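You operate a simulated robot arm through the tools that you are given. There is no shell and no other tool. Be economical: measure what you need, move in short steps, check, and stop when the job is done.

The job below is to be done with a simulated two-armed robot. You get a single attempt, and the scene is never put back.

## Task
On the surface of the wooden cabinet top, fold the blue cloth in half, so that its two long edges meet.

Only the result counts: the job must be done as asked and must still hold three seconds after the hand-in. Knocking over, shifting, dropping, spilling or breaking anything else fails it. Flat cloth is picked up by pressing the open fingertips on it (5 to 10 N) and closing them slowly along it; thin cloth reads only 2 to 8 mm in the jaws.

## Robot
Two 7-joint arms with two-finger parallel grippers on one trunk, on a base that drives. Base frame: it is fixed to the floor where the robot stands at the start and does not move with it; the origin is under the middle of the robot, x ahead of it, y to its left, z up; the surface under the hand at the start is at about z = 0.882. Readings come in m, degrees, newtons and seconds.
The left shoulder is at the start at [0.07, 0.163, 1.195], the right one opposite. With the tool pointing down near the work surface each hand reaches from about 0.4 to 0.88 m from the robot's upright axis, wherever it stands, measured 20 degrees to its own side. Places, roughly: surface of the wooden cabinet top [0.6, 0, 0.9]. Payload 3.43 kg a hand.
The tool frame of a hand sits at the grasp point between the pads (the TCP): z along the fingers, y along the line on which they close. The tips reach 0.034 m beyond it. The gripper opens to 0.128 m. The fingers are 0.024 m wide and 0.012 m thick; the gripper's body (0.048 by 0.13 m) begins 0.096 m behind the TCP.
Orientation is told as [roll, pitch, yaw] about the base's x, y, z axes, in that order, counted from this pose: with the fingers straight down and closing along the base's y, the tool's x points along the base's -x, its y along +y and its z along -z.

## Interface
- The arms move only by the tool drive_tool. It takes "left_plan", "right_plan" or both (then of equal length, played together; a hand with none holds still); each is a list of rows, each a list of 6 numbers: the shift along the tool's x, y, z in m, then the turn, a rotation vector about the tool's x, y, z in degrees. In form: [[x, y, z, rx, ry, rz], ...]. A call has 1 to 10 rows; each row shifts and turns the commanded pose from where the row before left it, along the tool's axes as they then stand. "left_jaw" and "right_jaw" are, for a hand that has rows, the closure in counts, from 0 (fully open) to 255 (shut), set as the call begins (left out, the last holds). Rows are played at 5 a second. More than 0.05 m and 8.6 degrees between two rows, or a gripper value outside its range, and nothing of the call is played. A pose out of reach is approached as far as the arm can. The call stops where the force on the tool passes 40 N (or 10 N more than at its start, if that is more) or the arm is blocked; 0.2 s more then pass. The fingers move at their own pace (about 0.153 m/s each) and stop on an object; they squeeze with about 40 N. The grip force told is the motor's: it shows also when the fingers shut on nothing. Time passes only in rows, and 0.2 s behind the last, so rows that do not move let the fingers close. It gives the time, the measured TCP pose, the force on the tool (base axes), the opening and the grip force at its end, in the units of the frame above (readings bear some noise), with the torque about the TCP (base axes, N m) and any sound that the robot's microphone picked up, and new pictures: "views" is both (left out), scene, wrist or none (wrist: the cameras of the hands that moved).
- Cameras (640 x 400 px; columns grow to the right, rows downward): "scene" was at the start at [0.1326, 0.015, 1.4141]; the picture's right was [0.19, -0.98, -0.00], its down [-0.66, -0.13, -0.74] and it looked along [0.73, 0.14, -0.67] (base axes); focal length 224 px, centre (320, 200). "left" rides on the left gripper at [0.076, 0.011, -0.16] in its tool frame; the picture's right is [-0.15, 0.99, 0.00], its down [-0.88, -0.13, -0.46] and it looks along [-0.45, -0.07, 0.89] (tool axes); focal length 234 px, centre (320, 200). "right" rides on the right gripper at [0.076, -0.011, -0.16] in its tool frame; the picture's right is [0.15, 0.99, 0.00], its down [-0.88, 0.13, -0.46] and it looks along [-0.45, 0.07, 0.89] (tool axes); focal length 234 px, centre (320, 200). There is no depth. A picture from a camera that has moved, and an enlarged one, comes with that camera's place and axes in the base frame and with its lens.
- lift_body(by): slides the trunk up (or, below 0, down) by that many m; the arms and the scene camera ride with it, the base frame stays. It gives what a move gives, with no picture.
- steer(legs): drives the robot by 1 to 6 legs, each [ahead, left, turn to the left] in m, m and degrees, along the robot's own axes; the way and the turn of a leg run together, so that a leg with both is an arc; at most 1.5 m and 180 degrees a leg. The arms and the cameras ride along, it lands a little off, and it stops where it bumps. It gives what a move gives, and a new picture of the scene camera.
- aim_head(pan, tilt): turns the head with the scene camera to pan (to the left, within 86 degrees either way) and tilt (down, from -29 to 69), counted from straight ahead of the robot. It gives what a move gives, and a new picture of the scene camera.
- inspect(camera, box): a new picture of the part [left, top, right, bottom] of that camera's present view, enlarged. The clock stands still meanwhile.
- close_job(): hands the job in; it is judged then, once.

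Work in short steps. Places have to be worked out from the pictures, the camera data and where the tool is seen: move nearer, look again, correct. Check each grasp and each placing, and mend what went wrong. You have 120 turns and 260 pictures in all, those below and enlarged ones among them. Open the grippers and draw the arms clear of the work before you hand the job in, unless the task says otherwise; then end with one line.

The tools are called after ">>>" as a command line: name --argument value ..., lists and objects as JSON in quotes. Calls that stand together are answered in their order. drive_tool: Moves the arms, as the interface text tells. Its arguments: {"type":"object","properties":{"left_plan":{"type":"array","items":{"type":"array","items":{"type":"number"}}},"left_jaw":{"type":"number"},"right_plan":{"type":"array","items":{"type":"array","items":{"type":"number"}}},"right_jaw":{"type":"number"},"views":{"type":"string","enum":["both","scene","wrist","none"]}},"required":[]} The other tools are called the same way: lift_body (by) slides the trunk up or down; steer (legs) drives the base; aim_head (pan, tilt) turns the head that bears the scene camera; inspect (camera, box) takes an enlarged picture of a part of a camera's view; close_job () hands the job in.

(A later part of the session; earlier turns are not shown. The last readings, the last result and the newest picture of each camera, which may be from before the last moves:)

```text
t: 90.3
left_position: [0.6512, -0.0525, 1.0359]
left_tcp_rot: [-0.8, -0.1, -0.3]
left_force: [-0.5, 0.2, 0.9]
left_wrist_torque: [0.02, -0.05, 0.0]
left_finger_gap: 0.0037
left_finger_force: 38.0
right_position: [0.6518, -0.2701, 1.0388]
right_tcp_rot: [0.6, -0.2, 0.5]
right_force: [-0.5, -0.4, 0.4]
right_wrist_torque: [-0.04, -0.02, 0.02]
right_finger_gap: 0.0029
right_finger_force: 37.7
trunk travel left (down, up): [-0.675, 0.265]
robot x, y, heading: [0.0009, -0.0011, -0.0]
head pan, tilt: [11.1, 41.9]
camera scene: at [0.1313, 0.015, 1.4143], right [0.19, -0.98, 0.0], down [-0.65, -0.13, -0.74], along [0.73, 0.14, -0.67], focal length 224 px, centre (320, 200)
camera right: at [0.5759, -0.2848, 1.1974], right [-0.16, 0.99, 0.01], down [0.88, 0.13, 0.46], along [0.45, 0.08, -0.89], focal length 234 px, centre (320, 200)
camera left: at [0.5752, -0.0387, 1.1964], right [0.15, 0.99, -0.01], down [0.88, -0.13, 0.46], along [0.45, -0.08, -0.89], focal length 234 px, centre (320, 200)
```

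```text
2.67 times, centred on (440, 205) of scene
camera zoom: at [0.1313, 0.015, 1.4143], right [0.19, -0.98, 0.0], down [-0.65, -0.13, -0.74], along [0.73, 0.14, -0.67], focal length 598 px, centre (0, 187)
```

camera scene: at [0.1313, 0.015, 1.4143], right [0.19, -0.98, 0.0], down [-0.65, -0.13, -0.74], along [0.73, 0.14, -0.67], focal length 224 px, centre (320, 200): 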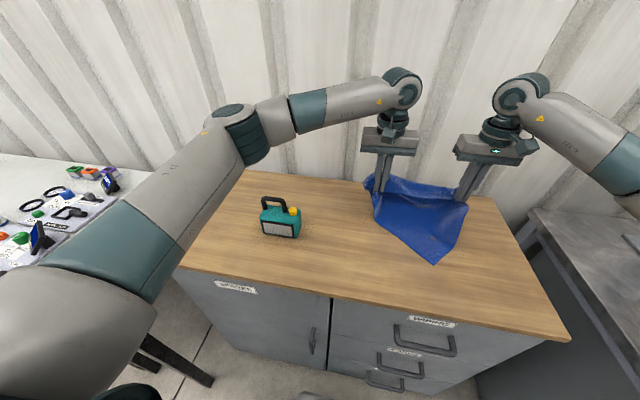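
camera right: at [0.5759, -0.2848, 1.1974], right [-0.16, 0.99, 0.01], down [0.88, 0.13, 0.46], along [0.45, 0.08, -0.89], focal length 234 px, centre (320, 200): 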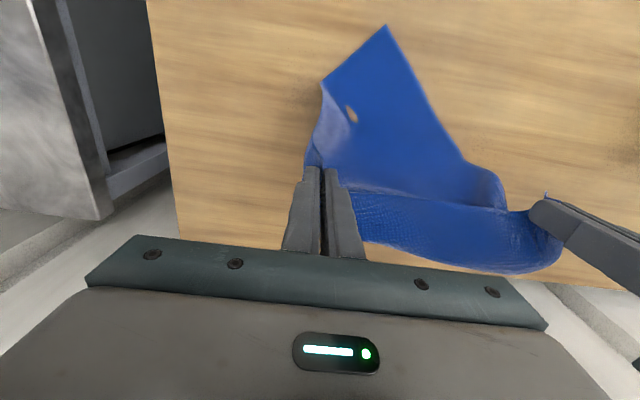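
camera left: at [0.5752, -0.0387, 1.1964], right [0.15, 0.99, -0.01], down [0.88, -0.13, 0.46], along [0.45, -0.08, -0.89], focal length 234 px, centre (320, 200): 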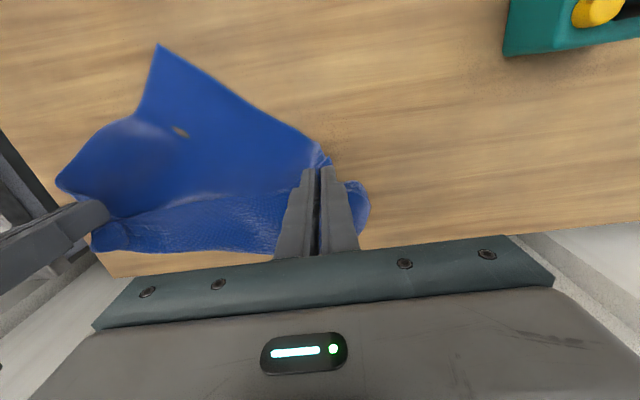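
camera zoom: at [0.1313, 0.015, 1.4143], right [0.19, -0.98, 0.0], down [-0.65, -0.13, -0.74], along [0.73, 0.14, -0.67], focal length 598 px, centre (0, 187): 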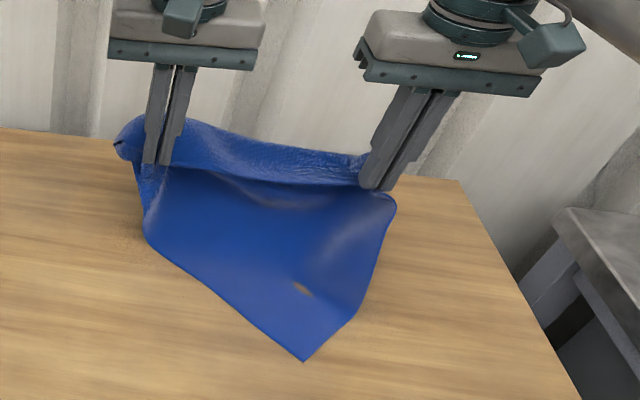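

A is down at [0.516, −0.225]. Now bring both hands back toward the robot and down, shifting left so the F edge straightens.

>>> drive_tool --left_plan '[[0.02, 0.02, 0.03, 0, 0, 0], [0.02, 0.02, 0.03, 0, 0, 0], [0.03, 0.02, 0.023, 0, 0, 0], [0.03, 0.02, 0.018, 0, 0, 0], [0.02, 0, 0.006, 0, 0, 0], [0, 0, 0, 0, 0, 0]]' --right_plan '[[0.02, 0.02, 0.03, 0, 0, 0], [0.02, 0.02, 0.03, 0, 0, 0], [0.03, 0.02, 0.023, 0, 0, 0], [0.03, 0.02, 0.018, 0, 0, 0], [0.02, 0, 0.006, 0, 0, 0], [0, 0, 0, 0, 0, 0]]' --views "both"

>>> inspect --camera "scene" --box '[320, 160, 520, 285]'

```text
t: 91.7
left_position: [0.536, 0.0261, 0.9265]
left_tcp_rot: [-0.8, -0.1, -0.2]
left_force: [0.4, 0.2, -0.2]
left_wrist_torque: [0.0, 0.01, 0.02]
left_finger_gap: 0.0033
left_finger_force: 38.2
right_position: [0.5354, -0.1928, 0.9336]
right_tcp_rot: [0.6, -0.1, 0.5]
right_force: [0.1, 0.5, 0.4]
right_wrist_torque: [-0.01, -0.03, -0.02]
right_finger_gap: 0.003
right_finger_force: 37.5
trunk travel left (down, up): [-0.675, 0.265]
robot x, y, heading: [-0.0013, -0.0039, 0.0]
head pan, tilt: [11.1, 41.9]
camera scene: at [0.133, 0.0156, 1.4141], right [0.19, -0.98, 0.0], down [-0.66, -0.13, -0.74], along [0.73, 0.14, -0.67], focal length 224 px, centre (320, 200)
camera right: at [0.4592, -0.2062, 1.0914], right [-0.16, 0.99, 0.01], down [0.88, 0.13, 0.46], along [0.45, 0.08, -0.89], focal length 234 px, centre (320, 200)
camera left: at [0.4596, 0.0396, 1.0868], right [0.15, 0.99, -0.01], down [0.88, -0.13, 0.46], along [0.45, -0.08, -0.89], focal length 234 px, centre (320, 200)
```

scene: 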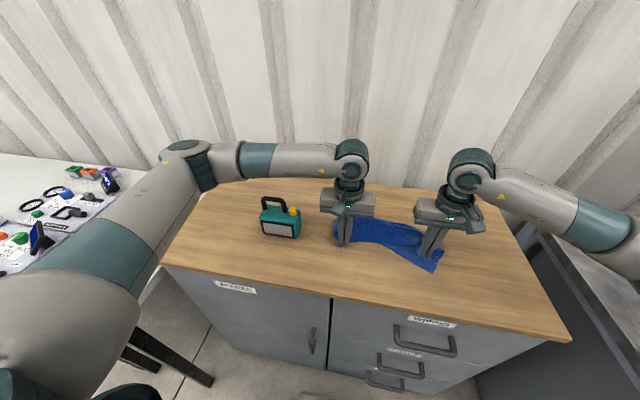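
right: 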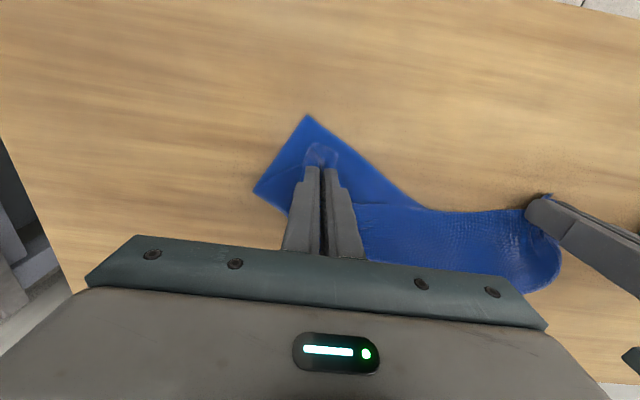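
left: 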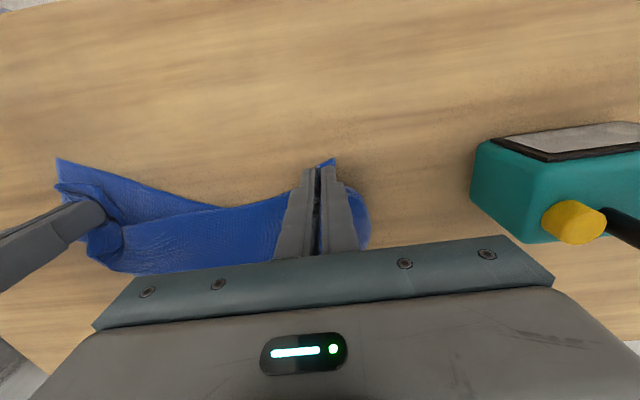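

```text
3.20 times, centred on (420, 222) of scene
camera zoom: at [0.133, 0.0156, 1.4141], right [0.19, -0.98, 0.0], down [-0.66, -0.13, -0.74], along [0.73, 0.14, -0.67], focal length 718 px, centre (0, 128)
```

zoom: 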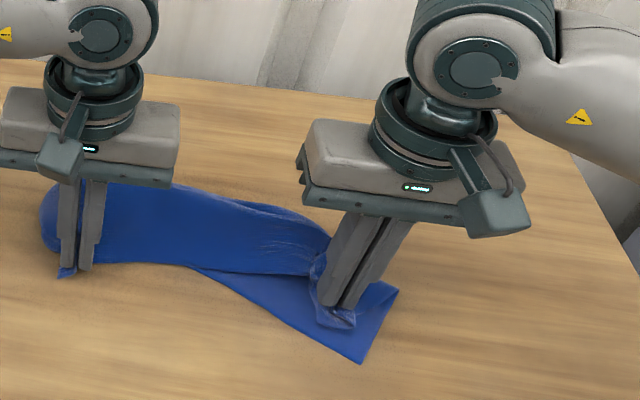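

It's close to a folded strip, with A protruding. Release both gently and rise to see.

>>> drive_tool --left_plan '[[0, 0, 0.002, 0, 0, 0], [0, 0, 0, 0, 0, 0], [0, 0, -0.03, 0, 0, 0], [0, 0, -0.045, 0, 0, 0], [0.03, 0, -0.03, 0, 0, 0], [0.04, 0, 0, 0, 0, 0], [0, 0, 0, 0, 0, 0]]' --right_plan '[[0, 0, 0.006, 0, 0, 0], [0, 0, 0, 0, 0, 0], [0, 0, -0.03, 0, 0, 0], [0, 0, -0.045, 0, 0, 0], [0.02, -0.04, -0.02, 0, 0, 0], [0.02, -0.045, 0, 0, 0, 0], [0, 0, 0, 0, 0, 0]]' --left_jaw 170 --right_jaw 170 --views "wrist"

>>> inspect --camera "scene" --box '[320, 180, 480, 280]'

```text
t: 93.3
left_position: [0.464, 0.0299, 1.028]
left_tcp_rot: [-0.7, 0.0, -0.2]
left_force: [-0.5, -0.1, 0.4]
left_wrist_torque: [-0.01, 0.01, 0.02]
left_finger_gap: 0.0426
left_finger_force: 0.0
right_position: [0.4945, -0.2764, 1.0207]
right_tcp_rot: [0.6, -0.1, 0.6]
right_force: [-0.5, 0.0, 0.0]
right_wrist_torque: [0.0, 0.02, -0.03]
right_finger_gap: 0.0426
right_finger_force: 0.1
trunk travel left (down, up): [-0.675, 0.265]
robot x, y, heading: [-0.0013, -0.002, -0.1]
head pan, tilt: [11.1, 41.9]
camera right: at [0.418, -0.2907, 1.1807], right [-0.16, 0.99, 0.01], down [0.88, 0.13, 0.46], along [0.45, 0.08, -0.89], focal length 234 px, centre (320, 200)
camera left: at [0.3869, 0.0435, 1.1867], right [0.15, 0.99, -0.01], down [0.88, -0.13, 0.46], along [0.45, -0.08, -0.89], focal length 234 px, centre (320, 200)
```

right: 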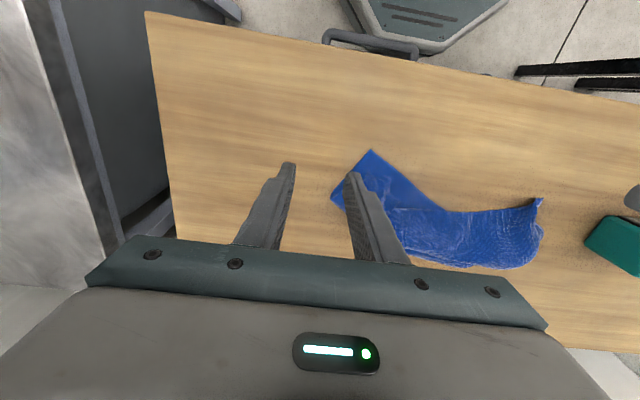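
left: 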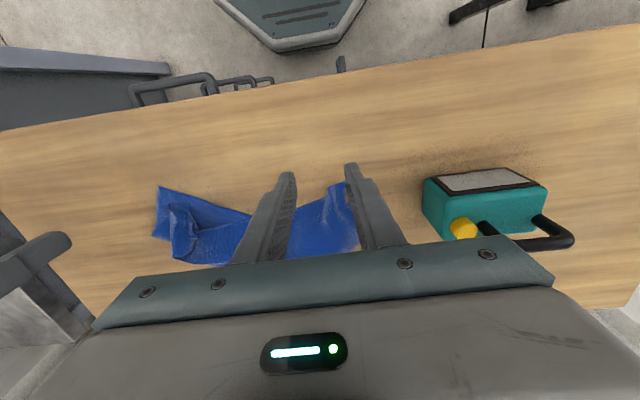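

```text
4.00 times, centred on (400, 230) of scene
camera zoom: at [0.1342, 0.0169, 1.4139], right [0.19, -0.98, 0.0], down [-0.66, -0.13, -0.74], along [0.73, 0.14, -0.67], focal length 898 px, centre (0, 80)
```

zoom: 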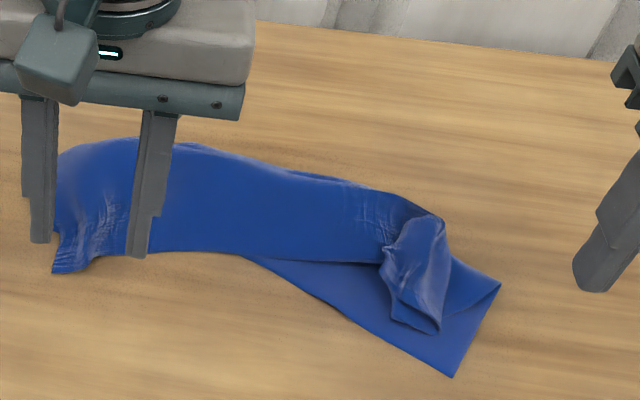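

Very promising: a strip with a puckered right end. Enlarge the right end and the left end for details.

>>> inspect --camera "right" --box '[310, 130, 570, 290]'

>>> inspect --camera "left" --box '[140, 150, 400, 290]'

```text
2.46 times, centred on (440, 210) of right
camera zoom: at [0.418, -0.2907, 1.1807], right [-0.16, 0.99, 0.01], down [0.88, 0.13, 0.46], along [0.45, 0.08, -0.89], focal length 576 px, centre (25, 175)
```

zoom: 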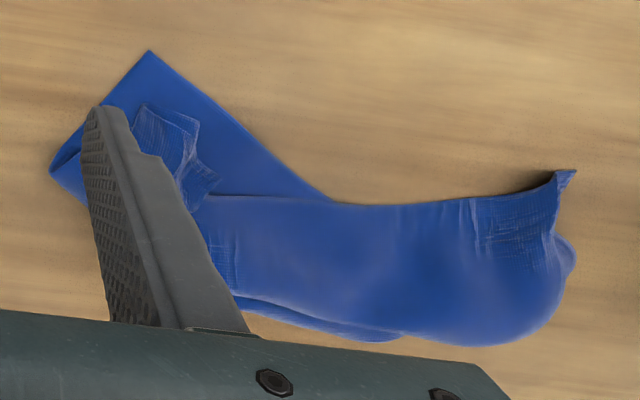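

```text
2.46 times, centred on (270, 220) of left
camera zoom: at [0.3869, 0.0435, 1.1867], right [0.15, 0.99, -0.01], down [0.88, -0.13, 0.46], along [0.45, -0.08, -0.89], focal length 576 px, centre (443, 151)
```

zoom: 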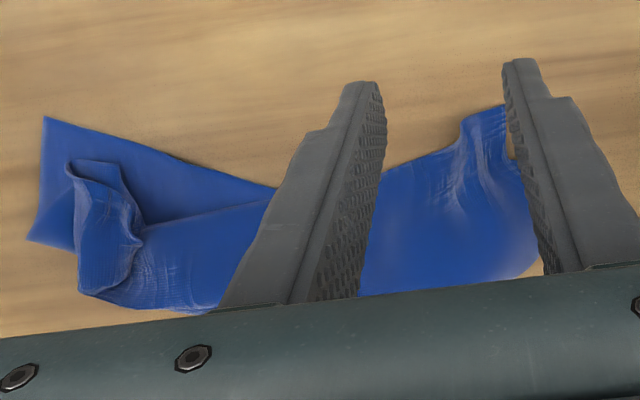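

I'll pinch the right pucker (≈[0.53, −0.20]) and pull it right/near, while the left hand's closed fingertips pin the left end.

>>> drive_tool --left_plan '[[-0.045, -0.01, 0, 0, 0, 0], [-0.045, -0.01, 0, 0, 0, 0], [-0.01, -0.01, 0.03, 0, 0, 0], [0, 0, 0.045, 0, 0, 0], [0, 0, 0.015, 0, 0, 0], [0, 0, 0, 0, 0, 0]]' --right_plan '[[-0.018, 0.038, 0, 0, 0, 0], [-0.017, 0.038, 0, 0, 0, 0], [0, 0, 0.04, 0, 0, 0], [0, 0, 0.04, 0, 0, 0], [0, 0, 0.01, 0, 0, 0], [0, 0, 0, 0, 0, 0]]' --left_jaw 255 --right_jaw 150 --views "wrist"

```text
t: 94.7
left_position: [0.5639, -0.0058, 0.9421]
left_tcp_rot: [-0.7, -0.1, -0.3]
left_force: [0.2, -0.6, 0.4]
left_wrist_torque: [0.02, 0.0, 0.01]
left_finger_gap: 0.0001
left_finger_force: 33.2
right_position: [0.5286, -0.2015, 0.9317]
right_tcp_rot: [0.7, -0.1, 0.4]
right_force: [0.6, 0.4, -0.3]
right_wrist_torque: [0.02, 0.0, 0.0]
right_finger_gap: 0.0525
right_finger_force: 0.0
trunk travel left (down, up): [-0.675, 0.265]
robot x, y, heading: [-0.0013, -0.0035, 0.0]
head pan, tilt: [11.1, 41.9]
camera right: at [0.4531, -0.2155, 1.0895], right [-0.16, 0.99, 0.01], down [0.88, 0.13, 0.46], along [0.45, 0.08, -0.89], focal length 234 px, centre (320, 200)
camera left: at [0.486, 0.0074, 1.1012], right [0.15, 0.99, -0.01], down [0.88, -0.13, 0.46], along [0.45, -0.08, -0.89], focal length 234 px, centre (320, 200)
```

right: 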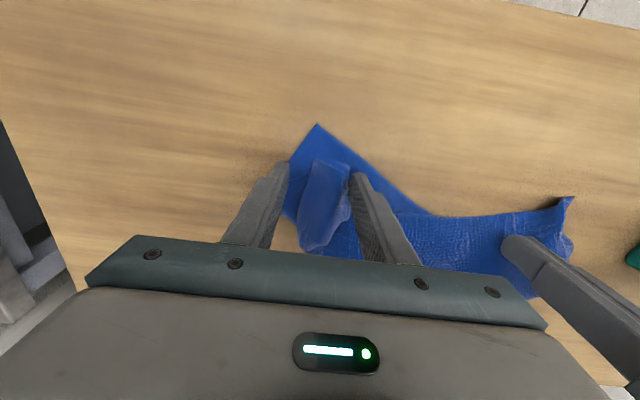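
left: 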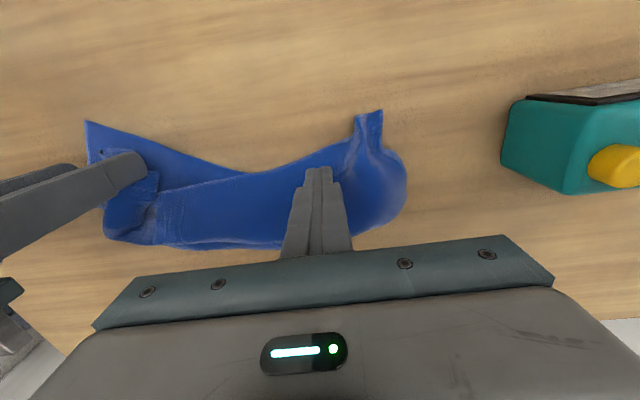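

The flap is right between the right fingers. Lower and close on it; press the left to pin.

>>> drive_tool --left_plan '[[0, 0, 0.01, 0, 0, 0], [0, 0, 0.006, 0, 0, 0], [0, 0, 0.003, 0, 0, 0]]' --right_plan '[[0, 0, 0.004, 0, 0, 0], [0, 0, 0.003, 0, 0, 0], [0, 0, 0, 0, 0, 0]]' --right_jaw 185 --views "none"

>>> drive_tool --left_plan '[[0, 0, 0.001, 0, 0, 0], [0, 0, 0, 0, 0, 0]]' --right_plan '[[0, 0, 0, 0, 0, 0], [0, 0, 0, 0, 0, 0]]' --right_jaw 212 --views "none"

>>> drive_tool --left_plan '[[0, 0, 0, 0, 0, 0], [0, 0, 0, 0, 0, 0], [0, 0, 0, 0, 0, 0]]' --right_plan '[[0, 0, 0, 0, 0, 0], [0, 0, 0, 0, 0, 0], [0, 0, 0, 0, 0, 0]]' --right_jaw 255 --views "wrist"

```text
t: 95.5
left_position: [0.5622, -0.0038, 0.9234]
left_tcp_rot: [-0.8, -0.1, -0.1]
left_force: [-0.7, 0.5, 1.7]
left_wrist_torque: [-0.01, -0.05, 0.0]
left_finger_gap: 0.0001
left_finger_force: 33.0
right_position: [0.5293, -0.2013, 0.9237]
right_tcp_rot: [0.5, -0.1, 0.5]
right_force: [-0.5, 0.4, -0.5]
right_wrist_torque: [-0.02, 0.01, 0.01]
right_finger_gap: 0.0352
right_finger_force: 0.0
trunk travel left (down, up): [-0.675, 0.265]
robot x, y, heading: [0.0009, -0.0018, -0.0]
head pan, tilt: [11.1, 41.9]
```

```text
t: 96.1
left_position: [0.5616, -0.0035, 0.9219]
left_tcp_rot: [-0.7, 0.1, -0.2]
left_force: [-0.7, 0.0, 1.0]
left_wrist_torque: [0.01, -0.03, 0.0]
left_finger_gap: 0.0001
left_finger_force: 32.5
right_position: [0.5292, -0.2018, 0.9246]
right_tcp_rot: [0.6, -0.1, 0.6]
right_force: [0.5, -0.2, 0.3]
right_wrist_torque: [-0.03, 0.02, 0.0]
right_finger_gap: 0.0218
right_finger_force: 0.0
trunk travel left (down, up): [-0.675, 0.265]
robot x, y, heading: [-0.0003, 0.0015, 0.1]
head pan, tilt: [11.1, 41.9]
```

```text
t: 96.9
left_position: [0.5616, -0.0048, 0.9234]
left_tcp_rot: [-0.7, 0.0, -0.3]
left_force: [-0.3, 0.2, -0.2]
left_wrist_torque: [-0.01, 0.0, 0.01]
left_finger_gap: 0.0002
left_finger_force: 32.7
right_position: [0.5295, -0.201, 0.9244]
right_tcp_rot: [0.5, -0.2, 0.5]
right_force: [2.2, -0.7, 11.9]
right_wrist_torque: [-0.06, -0.04, -0.01]
right_finger_gap: 0.0039
right_finger_force: 37.7
trunk travel left (down, up): [-0.675, 0.265]
robot x, y, heading: [-0.0002, -0.0033, 0.1]
head pan, tilt: [11.1, 41.9]
camera right: at [0.4523, -0.2146, 1.0834], right [-0.16, 0.99, 0.01], down [0.88, 0.13, 0.46], along [0.45, 0.08, -0.89], focal length 234 px, centre (320, 200)
camera left: at [0.4846, 0.0095, 1.0818], right [0.15, 0.99, -0.01], down [0.88, -0.13, 0.46], along [0.45, -0.08, -0.89], focal length 234 px, centre (320, 200)
```

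right: 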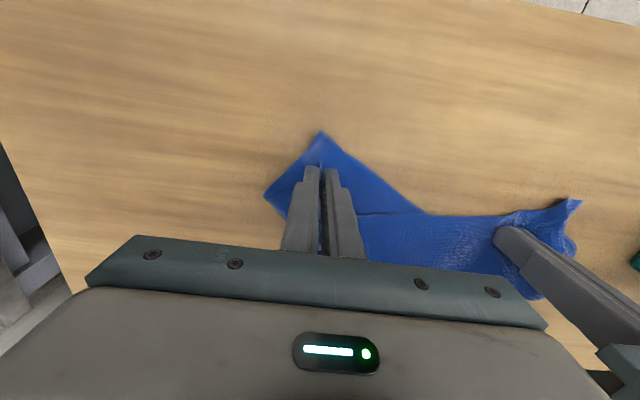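
left: 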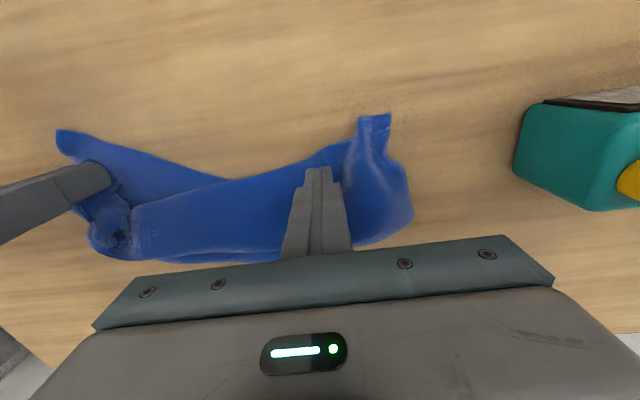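

Right holds the flap. Pin harder on the left, lift the right 5 cm and pull it to the right.

>>> drive_tool --left_plan '[[0, 0, 0.003, 0, 0, 0], [0, 0, 0.0015, 0, 0, 0], [0, 0, 0, 0, 0, 0], [0, 0, 0, 0, 0, 0], [0, 0, 0, 0, 0, 0]]' --right_plan '[[0, 0, -0.03, 0, 0, 0], [0, -0.02, -0.03, 0, 0, 0], [0, -0.03, 0, 0, 0, 0], [0, -0.02, 0, 0, 0, 0], [0, 0, 0, 0, 0, 0]]' --views "wrist"

>>> inspect --camera "scene" --box '[320, 160, 520, 285]'

```text
t: 98.1
left_position: [0.5611, -0.0041, 0.9174]
left_tcp_rot: [-0.8, -0.1, -0.2]
left_force: [0.2, -4.6, 8.3]
left_wrist_torque: [-0.2, 0.02, 0.0]
left_finger_gap: 0.0
left_finger_force: 33.1
right_position: [0.5257, -0.2712, 0.9836]
right_tcp_rot: [0.7, -0.2, 0.6]
right_force: [-0.5, 3.9, -2.2]
right_wrist_torque: [0.07, 0.08, 0.11]
right_finger_gap: 0.0038
right_finger_force: 38.6
trunk travel left (down, up): [-0.675, 0.265]
robot x, y, heading: [0.0028, -0.0018, -0.2]
head pan, tilt: [11.1, 41.9]
camera right: at [0.4503, -0.2851, 1.1423], right [-0.16, 0.99, 0.01], down [0.88, 0.13, 0.46], along [0.45, 0.08, -0.89], focal length 234 px, centre (320, 200)
camera left: at [0.4841, 0.0089, 1.0768], right [0.15, 0.99, -0.01], down [0.88, -0.13, 0.46], along [0.45, -0.08, -0.89], focal length 234 px, centre (320, 200)
```

right: 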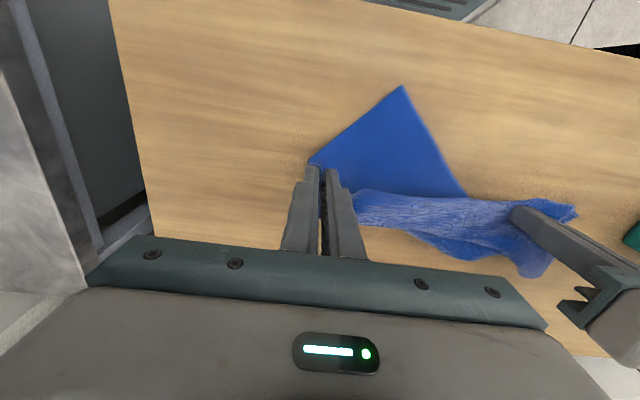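
left: 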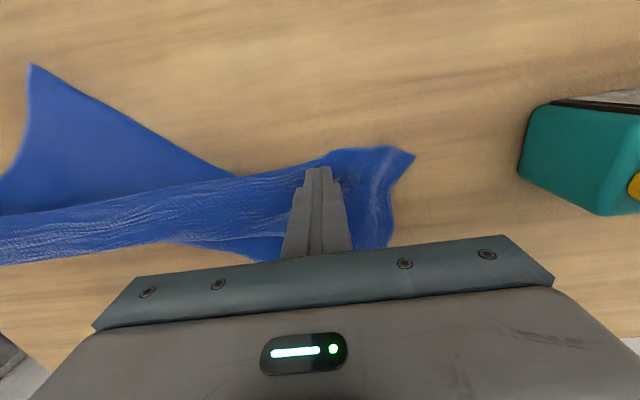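

```text
3.20 times, centred on (420, 222) of scene
camera zoom: at [0.1319, 0.0152, 1.4142], right [0.19, -0.98, 0.0], down [-0.66, -0.13, -0.74], along [0.73, 0.14, -0.67], focal length 718 px, centre (0, 128)
```

zoom: 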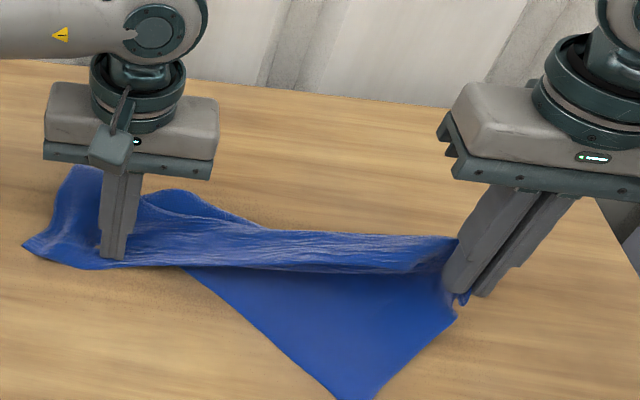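

The top layer is taut with C in the right hand, and A's triangle is clear at [0.453, −0.20]. Carry C onto A and set it down.

>>> drive_tool --right_plan '[[0.02, 0.025, 0.01, 0, 0, 0], [0.02, 0.025, 0.015, 0, 0, 0], [0.012, 0.015, 0.02, 0, 0, 0], [0.003, 0, 0.01, 0, 0, 0], [0, 0, 0, 0, 0, 0]]' --views "wrist"

>>> inspect --camera "scene" --box '[320, 160, 520, 285]'

```text
t: 99.3
left_position: [0.5608, -0.0046, 0.918]
left_tcp_rot: [-0.8, -0.1, -0.2]
left_force: [-0.1, -0.4, 8.7]
left_wrist_torque: [-0.08, -0.05, -0.01]
left_finger_gap: 0.0
left_finger_force: 32.2
right_position: [0.4713, -0.207, 0.9282]
right_tcp_rot: [0.6, -0.3, 0.5]
right_force: [-0.1, -0.7, 2.5]
right_wrist_torque: [0.0, -0.05, 0.01]
right_finger_gap: 0.0039
right_finger_force: 39.0
trunk travel left (down, up): [-0.675, 0.265]
robot x, y, heading: [0.001, -0.0043, 0.2]
head pan, tilt: [11.1, 41.9]
camera right: at [0.395, -0.2205, 1.0872], right [-0.16, 0.99, 0.01], down [0.88, 0.13, 0.46], along [0.45, 0.08, -0.89], focal length 234 px, centre (320, 200)
```

right: 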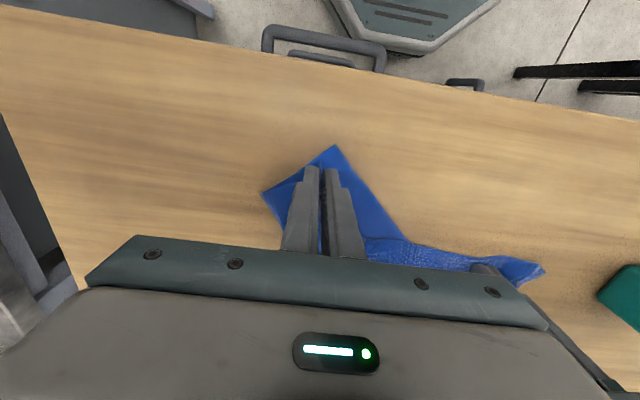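

```text
3.20 times, centred on (420, 222) of scene
camera zoom: at [0.1316, 0.015, 1.4143], right [0.19, -0.98, 0.0], down [-0.66, -0.13, -0.74], along [0.73, 0.14, -0.67], focal length 718 px, centre (0, 128)
```

zoom: 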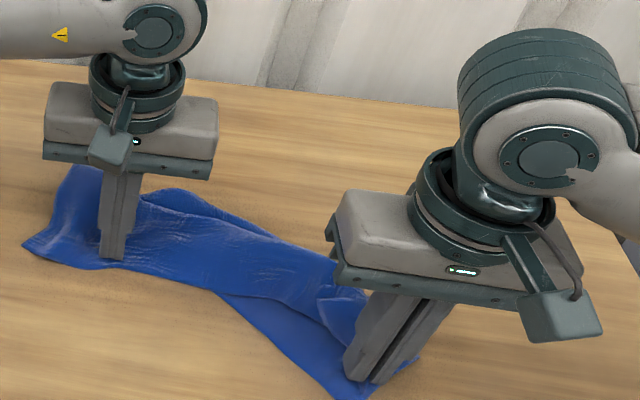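

C sits on A. Press the right hand (still gripping C) down so A comes along, and drag both to the right while the left pins.

>>> drive_tool --right_plan '[[0, 0, 0.004, 0, 0, 0], [0, 0, 0.003, 0, 0, 0], [0, 0, 0, 0, 0, 0]]' --views "none"

>>> drive_tool --right_plan '[[0, -0.012, 0, 0, 0, 0], [0, -0.012, 0, 0, 0, 0], [0, -0.012, 0, 0, 0, 0], [0, -0.012, 0, 0, 0, 0], [0, 0, 0, 0, 0, 0]]' --views "wrist"

>>> inspect --camera "scene" --box '[320, 160, 520, 285]'

```text
t: 100.1
left_position: [0.5594, -0.0043, 0.9184]
left_tcp_rot: [-0.8, -0.1, -0.3]
left_force: [0.5, -0.2, 3.2]
left_wrist_torque: [-0.03, -0.01, -0.05]
left_finger_gap: 0.0001
left_finger_force: 33.1
right_position: [0.4715, -0.2056, 0.9245]
right_tcp_rot: [0.7, -0.3, 0.5]
right_force: [2.6, -3.6, 22.5]
right_wrist_torque: [-0.18, -0.08, 0.03]
right_finger_gap: 0.0037
right_finger_force: 38.6
trunk travel left (down, up): [-0.675, 0.265]
robot x, y, heading: [-0.0022, 0.0023, -0.1]
head pan, tilt: [11.1, 41.9]
```

```text
t: 101.3
left_position: [0.5589, -0.0019, 0.9186]
left_tcp_rot: [-0.9, -0.1, -0.2]
left_force: [-0.8, 0.5, 0.9]
left_wrist_torque: [-0.01, 0.02, 0.03]
left_finger_gap: 0.0
left_finger_force: 33.1
right_position: [0.4724, -0.2523, 0.9223]
right_tcp_rot: [0.6, -0.3, 0.6]
right_force: [-0.8, 6.7, 27.7]
right_wrist_torque: [0.3, -0.08, 0.02]
right_finger_gap: 0.0036
right_finger_force: 38.8
trunk travel left (down, up): [-0.675, 0.265]
robot x, y, heading: [-0.0036, -0.0003, 0.1]
head pan, tilt: [11.1, 41.9]
camera right: at [0.3959, -0.2668, 1.0811], right [-0.16, 0.99, 0.01], down [0.88, 0.13, 0.46], along [0.45, 0.08, -0.89], focal length 234 px, centre (320, 200)
```

right: 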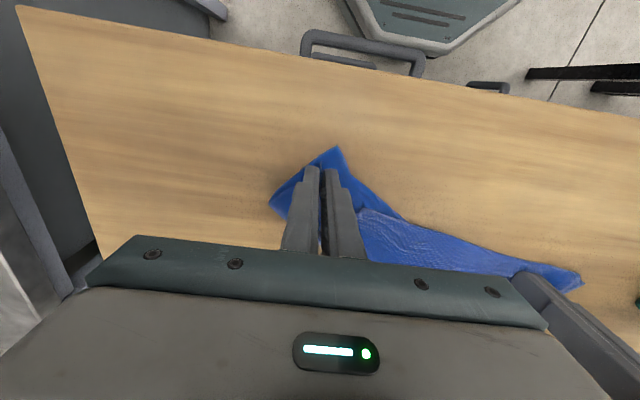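

```text
3.20 times, centred on (420, 222) of scene
camera zoom: at [0.13, 0.0177, 1.4145], right [0.19, -0.98, 0.0], down [-0.65, -0.13, -0.75], along [0.73, 0.14, -0.67], focal length 718 px, centre (0, 128)
```

zoom: 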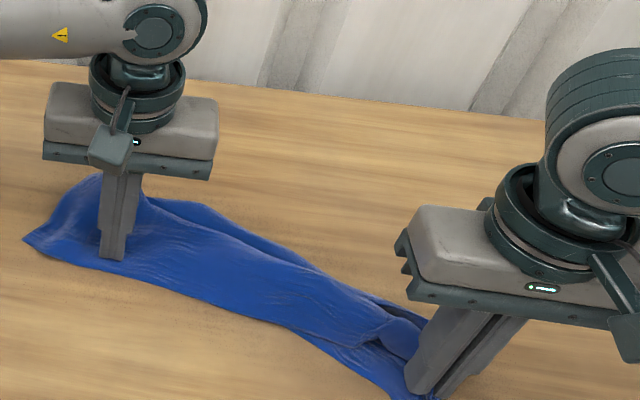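

Dragging works; front edge is nearly straight (0.34 of 0.40 m). Re-press the left pin and drag the right another 4 cm.

>>> drive_tool --left_plan '[[0, 0, 0.001, 0, 0, 0], [0, 0, 0.0008, 0, 0, 0], [0, 0, 0, 0, 0, 0], [0, 0, 0, 0, 0, 0], [0, 0, 0, 0, 0, 0], [0, 0, 0, 0, 0, 0]]' --right_plan '[[0, 0, -0.0006, 0, 0, 0], [0, 0, 0, 0, 0, 0], [0, -0.012, 0, 0, 0, 0], [0, -0.012, 0, 0, 0, 0], [0, -0.012, 0, 0, 0, 0], [0, 0, 0, 0, 0, 0]]' --views "wrist"

>>> inspect --camera "scene" --box '[320, 170, 520, 295]'

```text
t: 102.7
left_position: [0.5605, -0.0041, 0.9176]
left_tcp_rot: [-1.0, -0.2, -0.3]
left_force: [-0.4, -9.3, 12.0]
left_wrist_torque: [-0.26, 0.11, 0.0]
left_finger_gap: 0.0
left_finger_force: 32.6
right_position: [0.4715, -0.2893, 0.923]
right_tcp_rot: [0.5, -0.2, 0.6]
right_force: [2.6, 15.1, 20.5]
right_wrist_torque: [0.46, -0.17, 0.3]
right_finger_gap: 0.0039
right_finger_force: 38.9
trunk travel left (down, up): [-0.675, 0.265]
robot x, y, heading: [-0.0023, 0.0042, 0.0]
head pan, tilt: [11.1, 41.9]
camera right: at [0.3951, -0.302, 1.0813], right [-0.16, 0.99, 0.01], down [0.88, 0.13, 0.46], along [0.45, 0.08, -0.89], focal length 234 px, centre (320, 200)
camera left: at [0.4828, 0.0108, 1.0764], right [0.15, 0.99, -0.02], down [0.88, -0.13, 0.46], along [0.45, -0.08, -0.89], focal length 234 px, centre (320, 200)
```

right: 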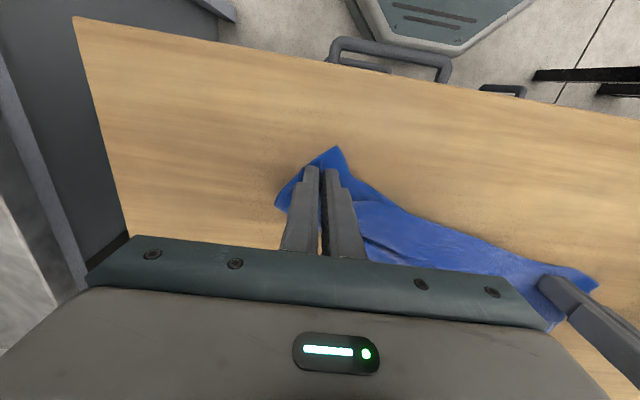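
left: 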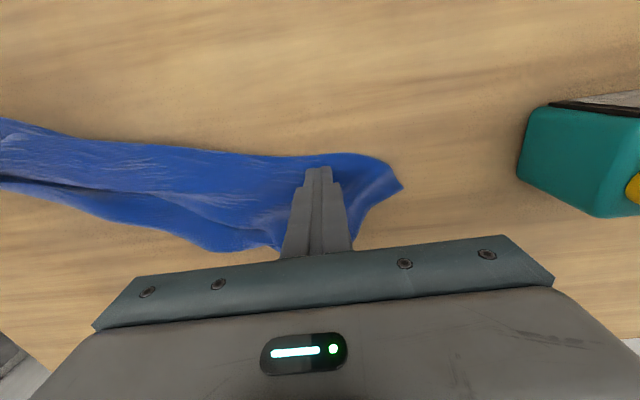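

```text
3.20 times, centred on (420, 232) of scene
camera zoom: at [0.1297, 0.0172, 1.4146], right [0.19, -0.98, 0.0], down [-0.65, -0.13, -0.75], along [0.73, 0.14, -0.67], focal length 718 px, centre (0, 96)
```

zoom: 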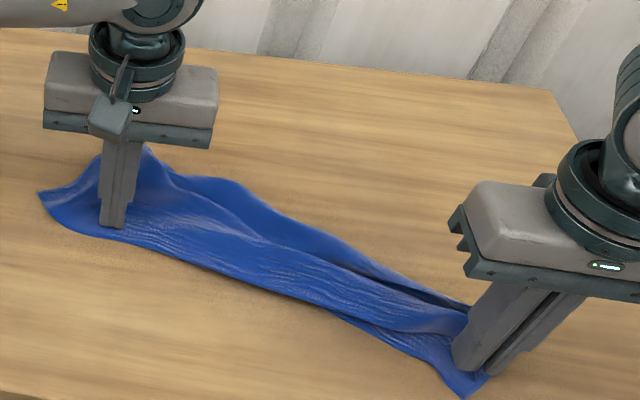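

Taut now: both long edges lie along the front. Relax 8 mm, release the right, and raise both to inspect.

>>> drive_tool --right_plan '[[0, 0.005, -0.001, 0, 0, 0], [0, 0.004, -0.001, 0, 0, 0], [0, 0, 0, 0, 0, 0]]' --views "none"

>>> drive_tool --left_plan '[[0, 0, 0, 0, 0, 0], [0, 0, 0, 0, 0, 0], [0, 0, -0.03, 0, 0, 0], [0, 0.01, -0.045, 0, 0, 0], [0.045, 0.02, 0, 0, 0, 0], [0.045, 0.02, 0, 0, 0, 0], [0, 0, 0, 0, 0, 0]]' --right_plan '[[0, 0, 0, 0, 0, 0], [0, 0, 0, 0, 0, 0], [0, 0, -0.03, 0, 0, 0], [0, 0, -0.045, 0, 0, 0], [0.02, -0.045, 0, 0, 0, 0], [0, -0.045, 0, 0, 0, 0], [0, 0, 0, 0, 0, 0]]' --right_jaw 170 --views "both"

>>> inspect --camera "scene" --box '[320, 170, 520, 295]'

```text
t: 103.5
left_position: [0.5601, -0.0041, 0.9177]
left_tcp_rot: [-0.8, -0.2, -0.3]
left_force: [-3.2, -2.3, 19.7]
left_wrist_torque: [0.05, 0.22, 0.03]
left_finger_gap: 0.0
left_finger_force: 32.8
right_position: [0.4705, -0.2796, 0.9245]
right_tcp_rot: [0.6, -0.2, 0.5]
right_force: [-0.6, 0.1, 7.2]
right_wrist_torque: [0.0, -0.02, 0.08]
right_finger_gap: 0.004
right_finger_force: 38.6
trunk travel left (down, up): [-0.675, 0.265]
robot x, y, heading: [-0.0016, 0.0018, 0.1]
head pan, tilt: [11.1, 41.9]
```

```text
t: 105.1
left_position: [0.4706, 0.0492, 0.9863]
left_tcp_rot: [-0.8, 0.0, -0.3]
left_force: [0.0, -0.9, 0.0]
left_wrist_torque: [-0.02, -0.01, 0.03]
left_finger_gap: 0.0
left_finger_force: 32.9
right_position: [0.4554, -0.3727, 0.9993]
right_tcp_rot: [0.6, 0.0, 0.6]
right_force: [0.3, 0.9, 0.4]
right_wrist_torque: [0.0, 0.04, 0.01]
right_finger_gap: 0.0428
right_finger_force: 0.1
trunk travel left (down, up): [-0.675, 0.265]
robot x, y, heading: [0.0031, -0.0001, 0.1]
head pan, tilt: [11.1, 41.9]
camera scene: at [0.1341, 0.0154, 1.414], right [0.19, -0.98, 0.0], down [-0.66, -0.13, -0.74], along [0.73, 0.14, -0.67], focal length 224 px, centre (320, 200)
camera right: at [0.3789, -0.3863, 1.159], right [-0.16, 0.99, 0.01], down [0.88, 0.13, 0.46], along [0.45, 0.08, -0.89], focal length 234 px, centre (320, 200)
camera left: at [0.3944, 0.0621, 1.1465], right [0.15, 0.99, -0.01], down [0.88, -0.13, 0.46], along [0.45, -0.08, -0.89], focal length 234 px, centre (320, 200)
```

scene: 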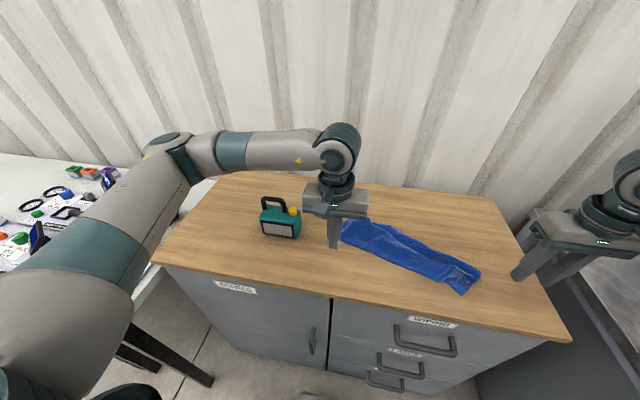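
right: 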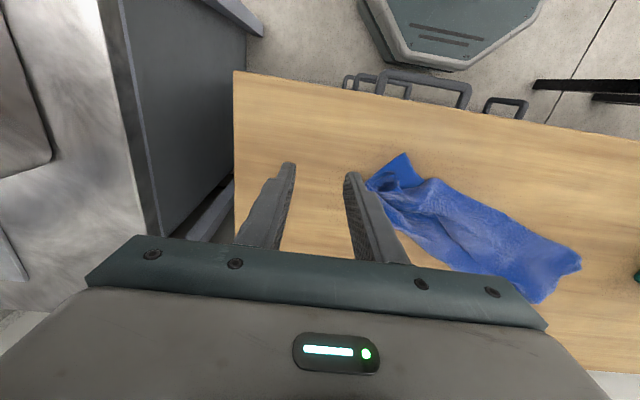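
left: 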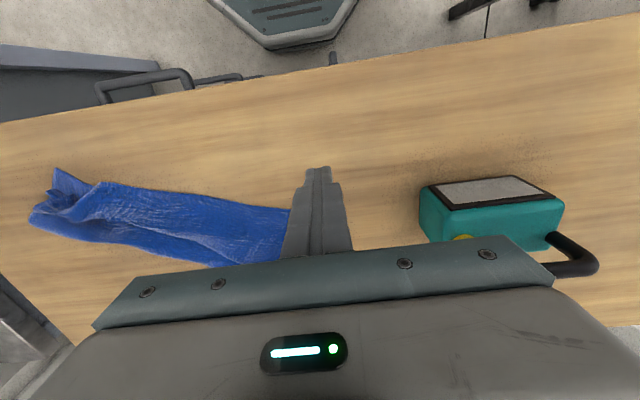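

```text
3.20 times, centred on (420, 232) of scene
camera zoom: at [0.1341, 0.0154, 1.414], right [0.19, -0.98, 0.0], down [-0.66, -0.13, -0.74], along [0.73, 0.14, -0.67], focal length 718 px, centre (0, 96)
```

zoom: 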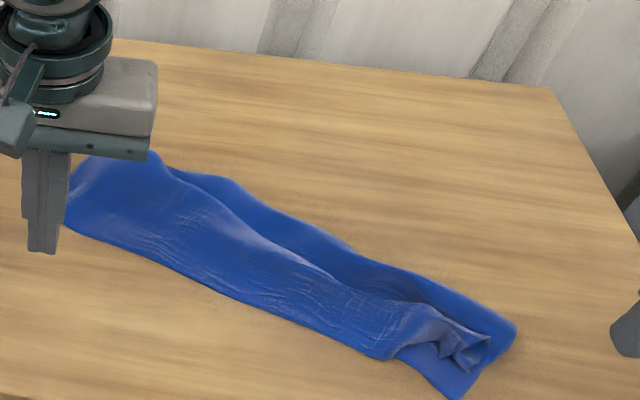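

Now it really is a folded strip (≈0.33–0.38 × 0.09 m); it still has a lengthwise pleat, so the width should be drawn out to ≈0.147. I'll pin the front-left with the left fingertips and draw the back fold outward with the right.

>>> drive_tool --left_plan '[[-0.0285, -0.02, 0, 0, 0, 0], [-0.0285, -0.02, 0, 0, 0, 0], [-0.0285, -0.02, 0, 0, 0, 0], [0, 0, 0.03, 0, 0, 0], [0, 0, 0.03, 0, 0, 0], [0, 0, 0.006, 0, 0, 0], [0, 0, 0, 0, 0, 0]]' --right_plan '[[-0.027, 0.0395, 0, 0, 0, 0], [-0.027, 0.0395, 0, 0, 0, 0], [-0.027, 0.0395, 0, 0, 0, 0], [-0.027, 0.0395, 0, 0, 0, 0], [0, 0, 0.04, 0, 0, 0], [0, 0, 0.035, 0, 0, 0], [0, 0, 0, 0, 0, 0]]' --left_jaw 255 --right_jaw 255 --views "none"

>>> inspect --camera "right" --box '[120, 60, 640, 385]'

```text
t: 106.7
left_position: [0.5561, -0.0108, 0.9232]
left_tcp_rot: [-0.8, 0.0, -0.2]
left_force: [0.3, -0.6, -0.3]
left_wrist_torque: [0.03, -0.03, -0.02]
left_finger_gap: 0.0
left_finger_force: 32.9
right_position: [0.5584, -0.2118, 0.9222]
right_tcp_rot: [0.7, -0.2, 0.6]
right_force: [-0.5, 0.5, 0.9]
right_wrist_torque: [-0.04, -0.04, 0.01]
right_finger_gap: 0.0
right_finger_force: 32.5
trunk travel left (down, up): [-0.675, 0.265]
robot x, y, heading: [-0.0008, -0.0029, 0.0]
head pan, tilt: [11.1, 41.9]
```

```text
1.23 times, centred on (380, 222) of right
camera zoom: at [0.4831, -0.226, 1.0802], right [-0.16, 0.99, 0.01], down [0.88, 0.13, 0.46], along [0.45, 0.08, -0.89], focal length 288 px, centre (246, 172)
```

zoom: 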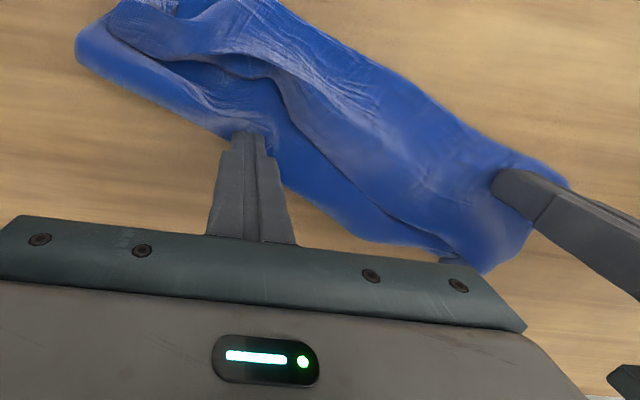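

The right tip sits at the back fold. Press both and drag the fold outward 4.5 cm.

>>> drive_tool --left_plan '[[0, 0, 0.004, 0, 0, 0], [0, 0, 0.0025, 0, 0, 0], [0, 0, 0, 0, 0, 0]]' --right_plan '[[0, 0, 0.003, 0, 0, 0], [0, 0, 0.0015, 0, 0, 0], [0, 0, 0, 0, 0, 0]]' --views "none"

>>> drive_tool --right_plan '[[-0.011, -0.004, 0, 0, 0, 0], [-0.011, -0.004, 0, 0, 0, 0], [-0.011, -0.004, 0, 0, 0, 0], [-0.011, -0.004, 0, 0, 0, 0], [0, 0, 0, 0, 0, 0]]' --views "none"

>>> inspect --camera "right" --box '[120, 0, 640, 325]'

```text
t: 107.5
left_position: [0.5562, -0.0122, 0.9184]
left_tcp_rot: [-0.8, -0.1, -0.1]
left_force: [1.2, -0.5, 0.5]
left_wrist_torque: [0.0, 0.0, -0.03]
left_finger_gap: 0.0
left_finger_force: 32.9
right_position: [0.5598, -0.2113, 0.9179]
right_tcp_rot: [0.7, 0.0, 0.6]
right_force: [-0.5, -0.1, 2.5]
right_wrist_torque: [-0.03, 0.03, 0.01]
right_finger_gap: 0.0
right_finger_force: 32.9
trunk travel left (down, up): [-0.675, 0.265]
robot x, y, heading: [0.0032, 0.0018, 0.4]
head pan, tilt: [11.1, 41.9]
```

```text
t: 108.7
left_position: [0.5566, -0.0119, 0.9188]
left_tcp_rot: [-0.7, -0.1, -0.1]
left_force: [0.4, -0.2, 0.2]
left_wrist_torque: [-0.01, 0.03, -0.02]
left_finger_gap: 0.0
left_finger_force: 33.2
right_position: [0.6047, -0.2267, 0.9194]
right_tcp_rot: [0.6, -0.1, 0.5]
right_force: [0.5, 0.2, -0.3]
right_wrist_torque: [-0.01, 0.04, -0.01]
right_finger_gap: 0.0
right_finger_force: 32.8
trunk travel left (down, up): [-0.675, 0.265]
robot x, y, heading: [0.003, 0.0017, -0.1]
head pan, tilt: [11.1, 41.9]
```

```text
1.23 times, centred on (380, 162) of right
camera zoom: at [0.5285, -0.2408, 1.078], right [-0.16, 0.99, 0.01], down [0.88, 0.13, 0.46], along [0.45, 0.08, -0.89], focal length 288 px, centre (246, 246)
```

zoom: 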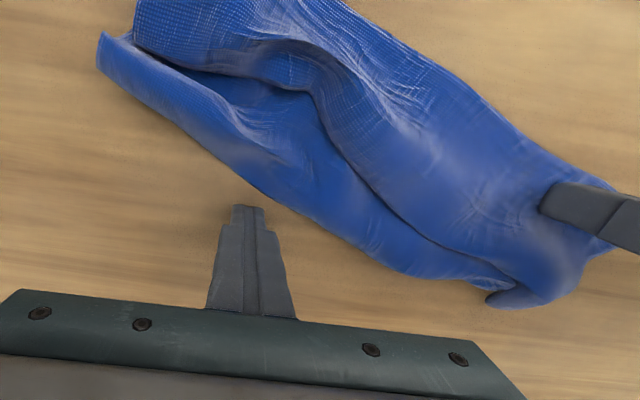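

The tip slid off (only ~2 N). The pleat is visible: the far band must be drawn out from under it. Reposition on the band with firmer pressure on both hands.

>>> drive_tool --left_plan '[[0, 0, 0.001, 0, 0, 0], [0, 0, 0.001, 0, 0, 0], [0, 0, 0, 0, 0, 0], [0, 0, 0, 0, 0, 0], [0, 0, 0, 0, 0, 0]]' --right_plan '[[0, 0, -0.02, 0, 0, 0], [0.042, 0.01, 0, 0, 0, 0], [0, 0, 0.018, 0, 0, 0], [0, 0, 0.003, 0, 0, 0], [0, 0, 0.0015, 0, 0, 0]]' --views "none"

>>> drive_tool --left_plan '[[0, 0, 0.001, 0, 0, 0], [0, 0, 0, 0, 0, 0]]' --right_plan '[[0, 0, 0.0005, 0, 0, 0], [0, 0, 0, 0, 0, 0]]' --views "none"

```text
t: 109.9
left_position: [0.5556, -0.0135, 0.9169]
left_tcp_rot: [-0.8, -0.2, -0.3]
left_force: [0.6, 2.0, 21.2]
left_wrist_torque: [0.13, 0.0, -0.03]
left_finger_gap: 0.0001
left_finger_force: 32.6
right_position: [0.561, -0.2173, 0.9183]
right_tcp_rot: [0.6, -0.2, 0.6]
right_force: [-0.2, 0.3, 1.7]
right_wrist_torque: [0.0, 0.0, -0.01]
right_finger_gap: 0.0
right_finger_force: 33.3
trunk travel left (down, up): [-0.675, 0.265]
robot x, y, heading: [0.001, -0.0008, 0.0]
head pan, tilt: [11.1, 41.9]
```

```text
t: 110.5
left_position: [0.5558, -0.0134, 0.9176]
left_tcp_rot: [-0.8, -0.3, -0.2]
left_force: [-0.3, 3.6, 31.8]
left_wrist_torque: [0.31, 0.11, -0.02]
left_finger_gap: 0.0
left_finger_force: 32.7
right_position: [0.5607, -0.2169, 0.9182]
right_tcp_rot: [0.6, -0.3, 0.5]
right_force: [0.1, -1.4, 2.3]
right_wrist_torque: [0.01, -0.04, -0.02]
right_finger_gap: 0.0
right_finger_force: 33.5
trunk travel left (down, up): [-0.675, 0.265]
robot x, y, heading: [-0.0025, 0.003, -0.1]
head pan, tilt: [11.1, 41.9]
```

Ease the left, press the right 1.2 mm more, then drag.

>>> drive_tool --left_plan '[[0, 0, -0.0015, 0, 0, 0], [0, 0, 0, 0, 0, 0], [0, 0, 0, 0, 0, 0]]' --right_plan '[[0, 0, 0.0012, 0, 0, 0], [0, 0, 0, 0, 0, 0], [0, 0, 0, 0, 0, 0]]' --views "none"

>>> drive_tool --right_plan '[[-0.01, -0.0035, 0, 0, 0, 0], [-0.01, -0.0035, 0.0003, 0, 0, 0], [-0.01, -0.0035, 0, 0, 0, 0], [-0.01, -0.0035, 0, 0, 0, 0], [0, 0, 0, 0, 0, 0]]' --views "none"

>>> inspect --camera "right" --box '[120, 0, 640, 325]'

```text
t: 111.3
left_position: [0.5555, -0.0122, 0.9174]
left_tcp_rot: [-0.8, -0.2, -0.1]
left_force: [2.8, 1.6, 12.0]
left_wrist_torque: [0.12, -0.06, -0.02]
left_finger_gap: 0.0
left_finger_force: 33.0
right_position: [0.5599, -0.2163, 0.9163]
right_tcp_rot: [0.6, -0.3, 0.5]
right_force: [-3.7, -2.8, 19.4]
right_wrist_torque: [-0.11, 0.27, -0.04]
right_finger_gap: 0.0001
right_finger_force: 33.1
trunk travel left (down, up): [-0.675, 0.265]
robot x, y, heading: [-0.0064, 0.0005, -0.1]
head pan, tilt: [11.1, 41.9]
```

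```text
t: 112.5
left_position: [0.5552, -0.0129, 0.9175]
left_tcp_rot: [-0.8, -0.2, -0.3]
left_force: [-0.6, -0.5, 4.3]
left_wrist_torque: [-0.06, 0.01, 0.02]
left_finger_gap: 0.0
left_finger_force: 33.1
right_position: [0.6005, -0.2289, 0.9172]
right_tcp_rot: [0.7, -0.3, 0.5]
right_force: [-5.6, 1.9, 19.9]
right_wrist_torque: [0.01, 0.25, -0.04]
right_finger_gap: 0.0
right_finger_force: 32.9
trunk travel left (down, up): [-0.675, 0.265]
robot x, y, heading: [0.0008, 0.0004, -0.2]
head pan, tilt: [11.1, 41.9]
```

```text
1.23 times, centred on (380, 162) of right
camera zoom: at [0.5236, -0.2427, 1.0766], right [-0.16, 0.99, 0.01], down [0.88, 0.13, 0.46], along [0.45, 0.08, -0.89], focal length 288 px, centre (246, 246)
```

zoom: 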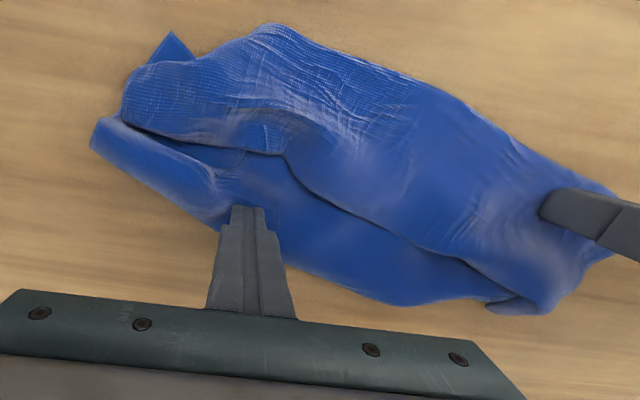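

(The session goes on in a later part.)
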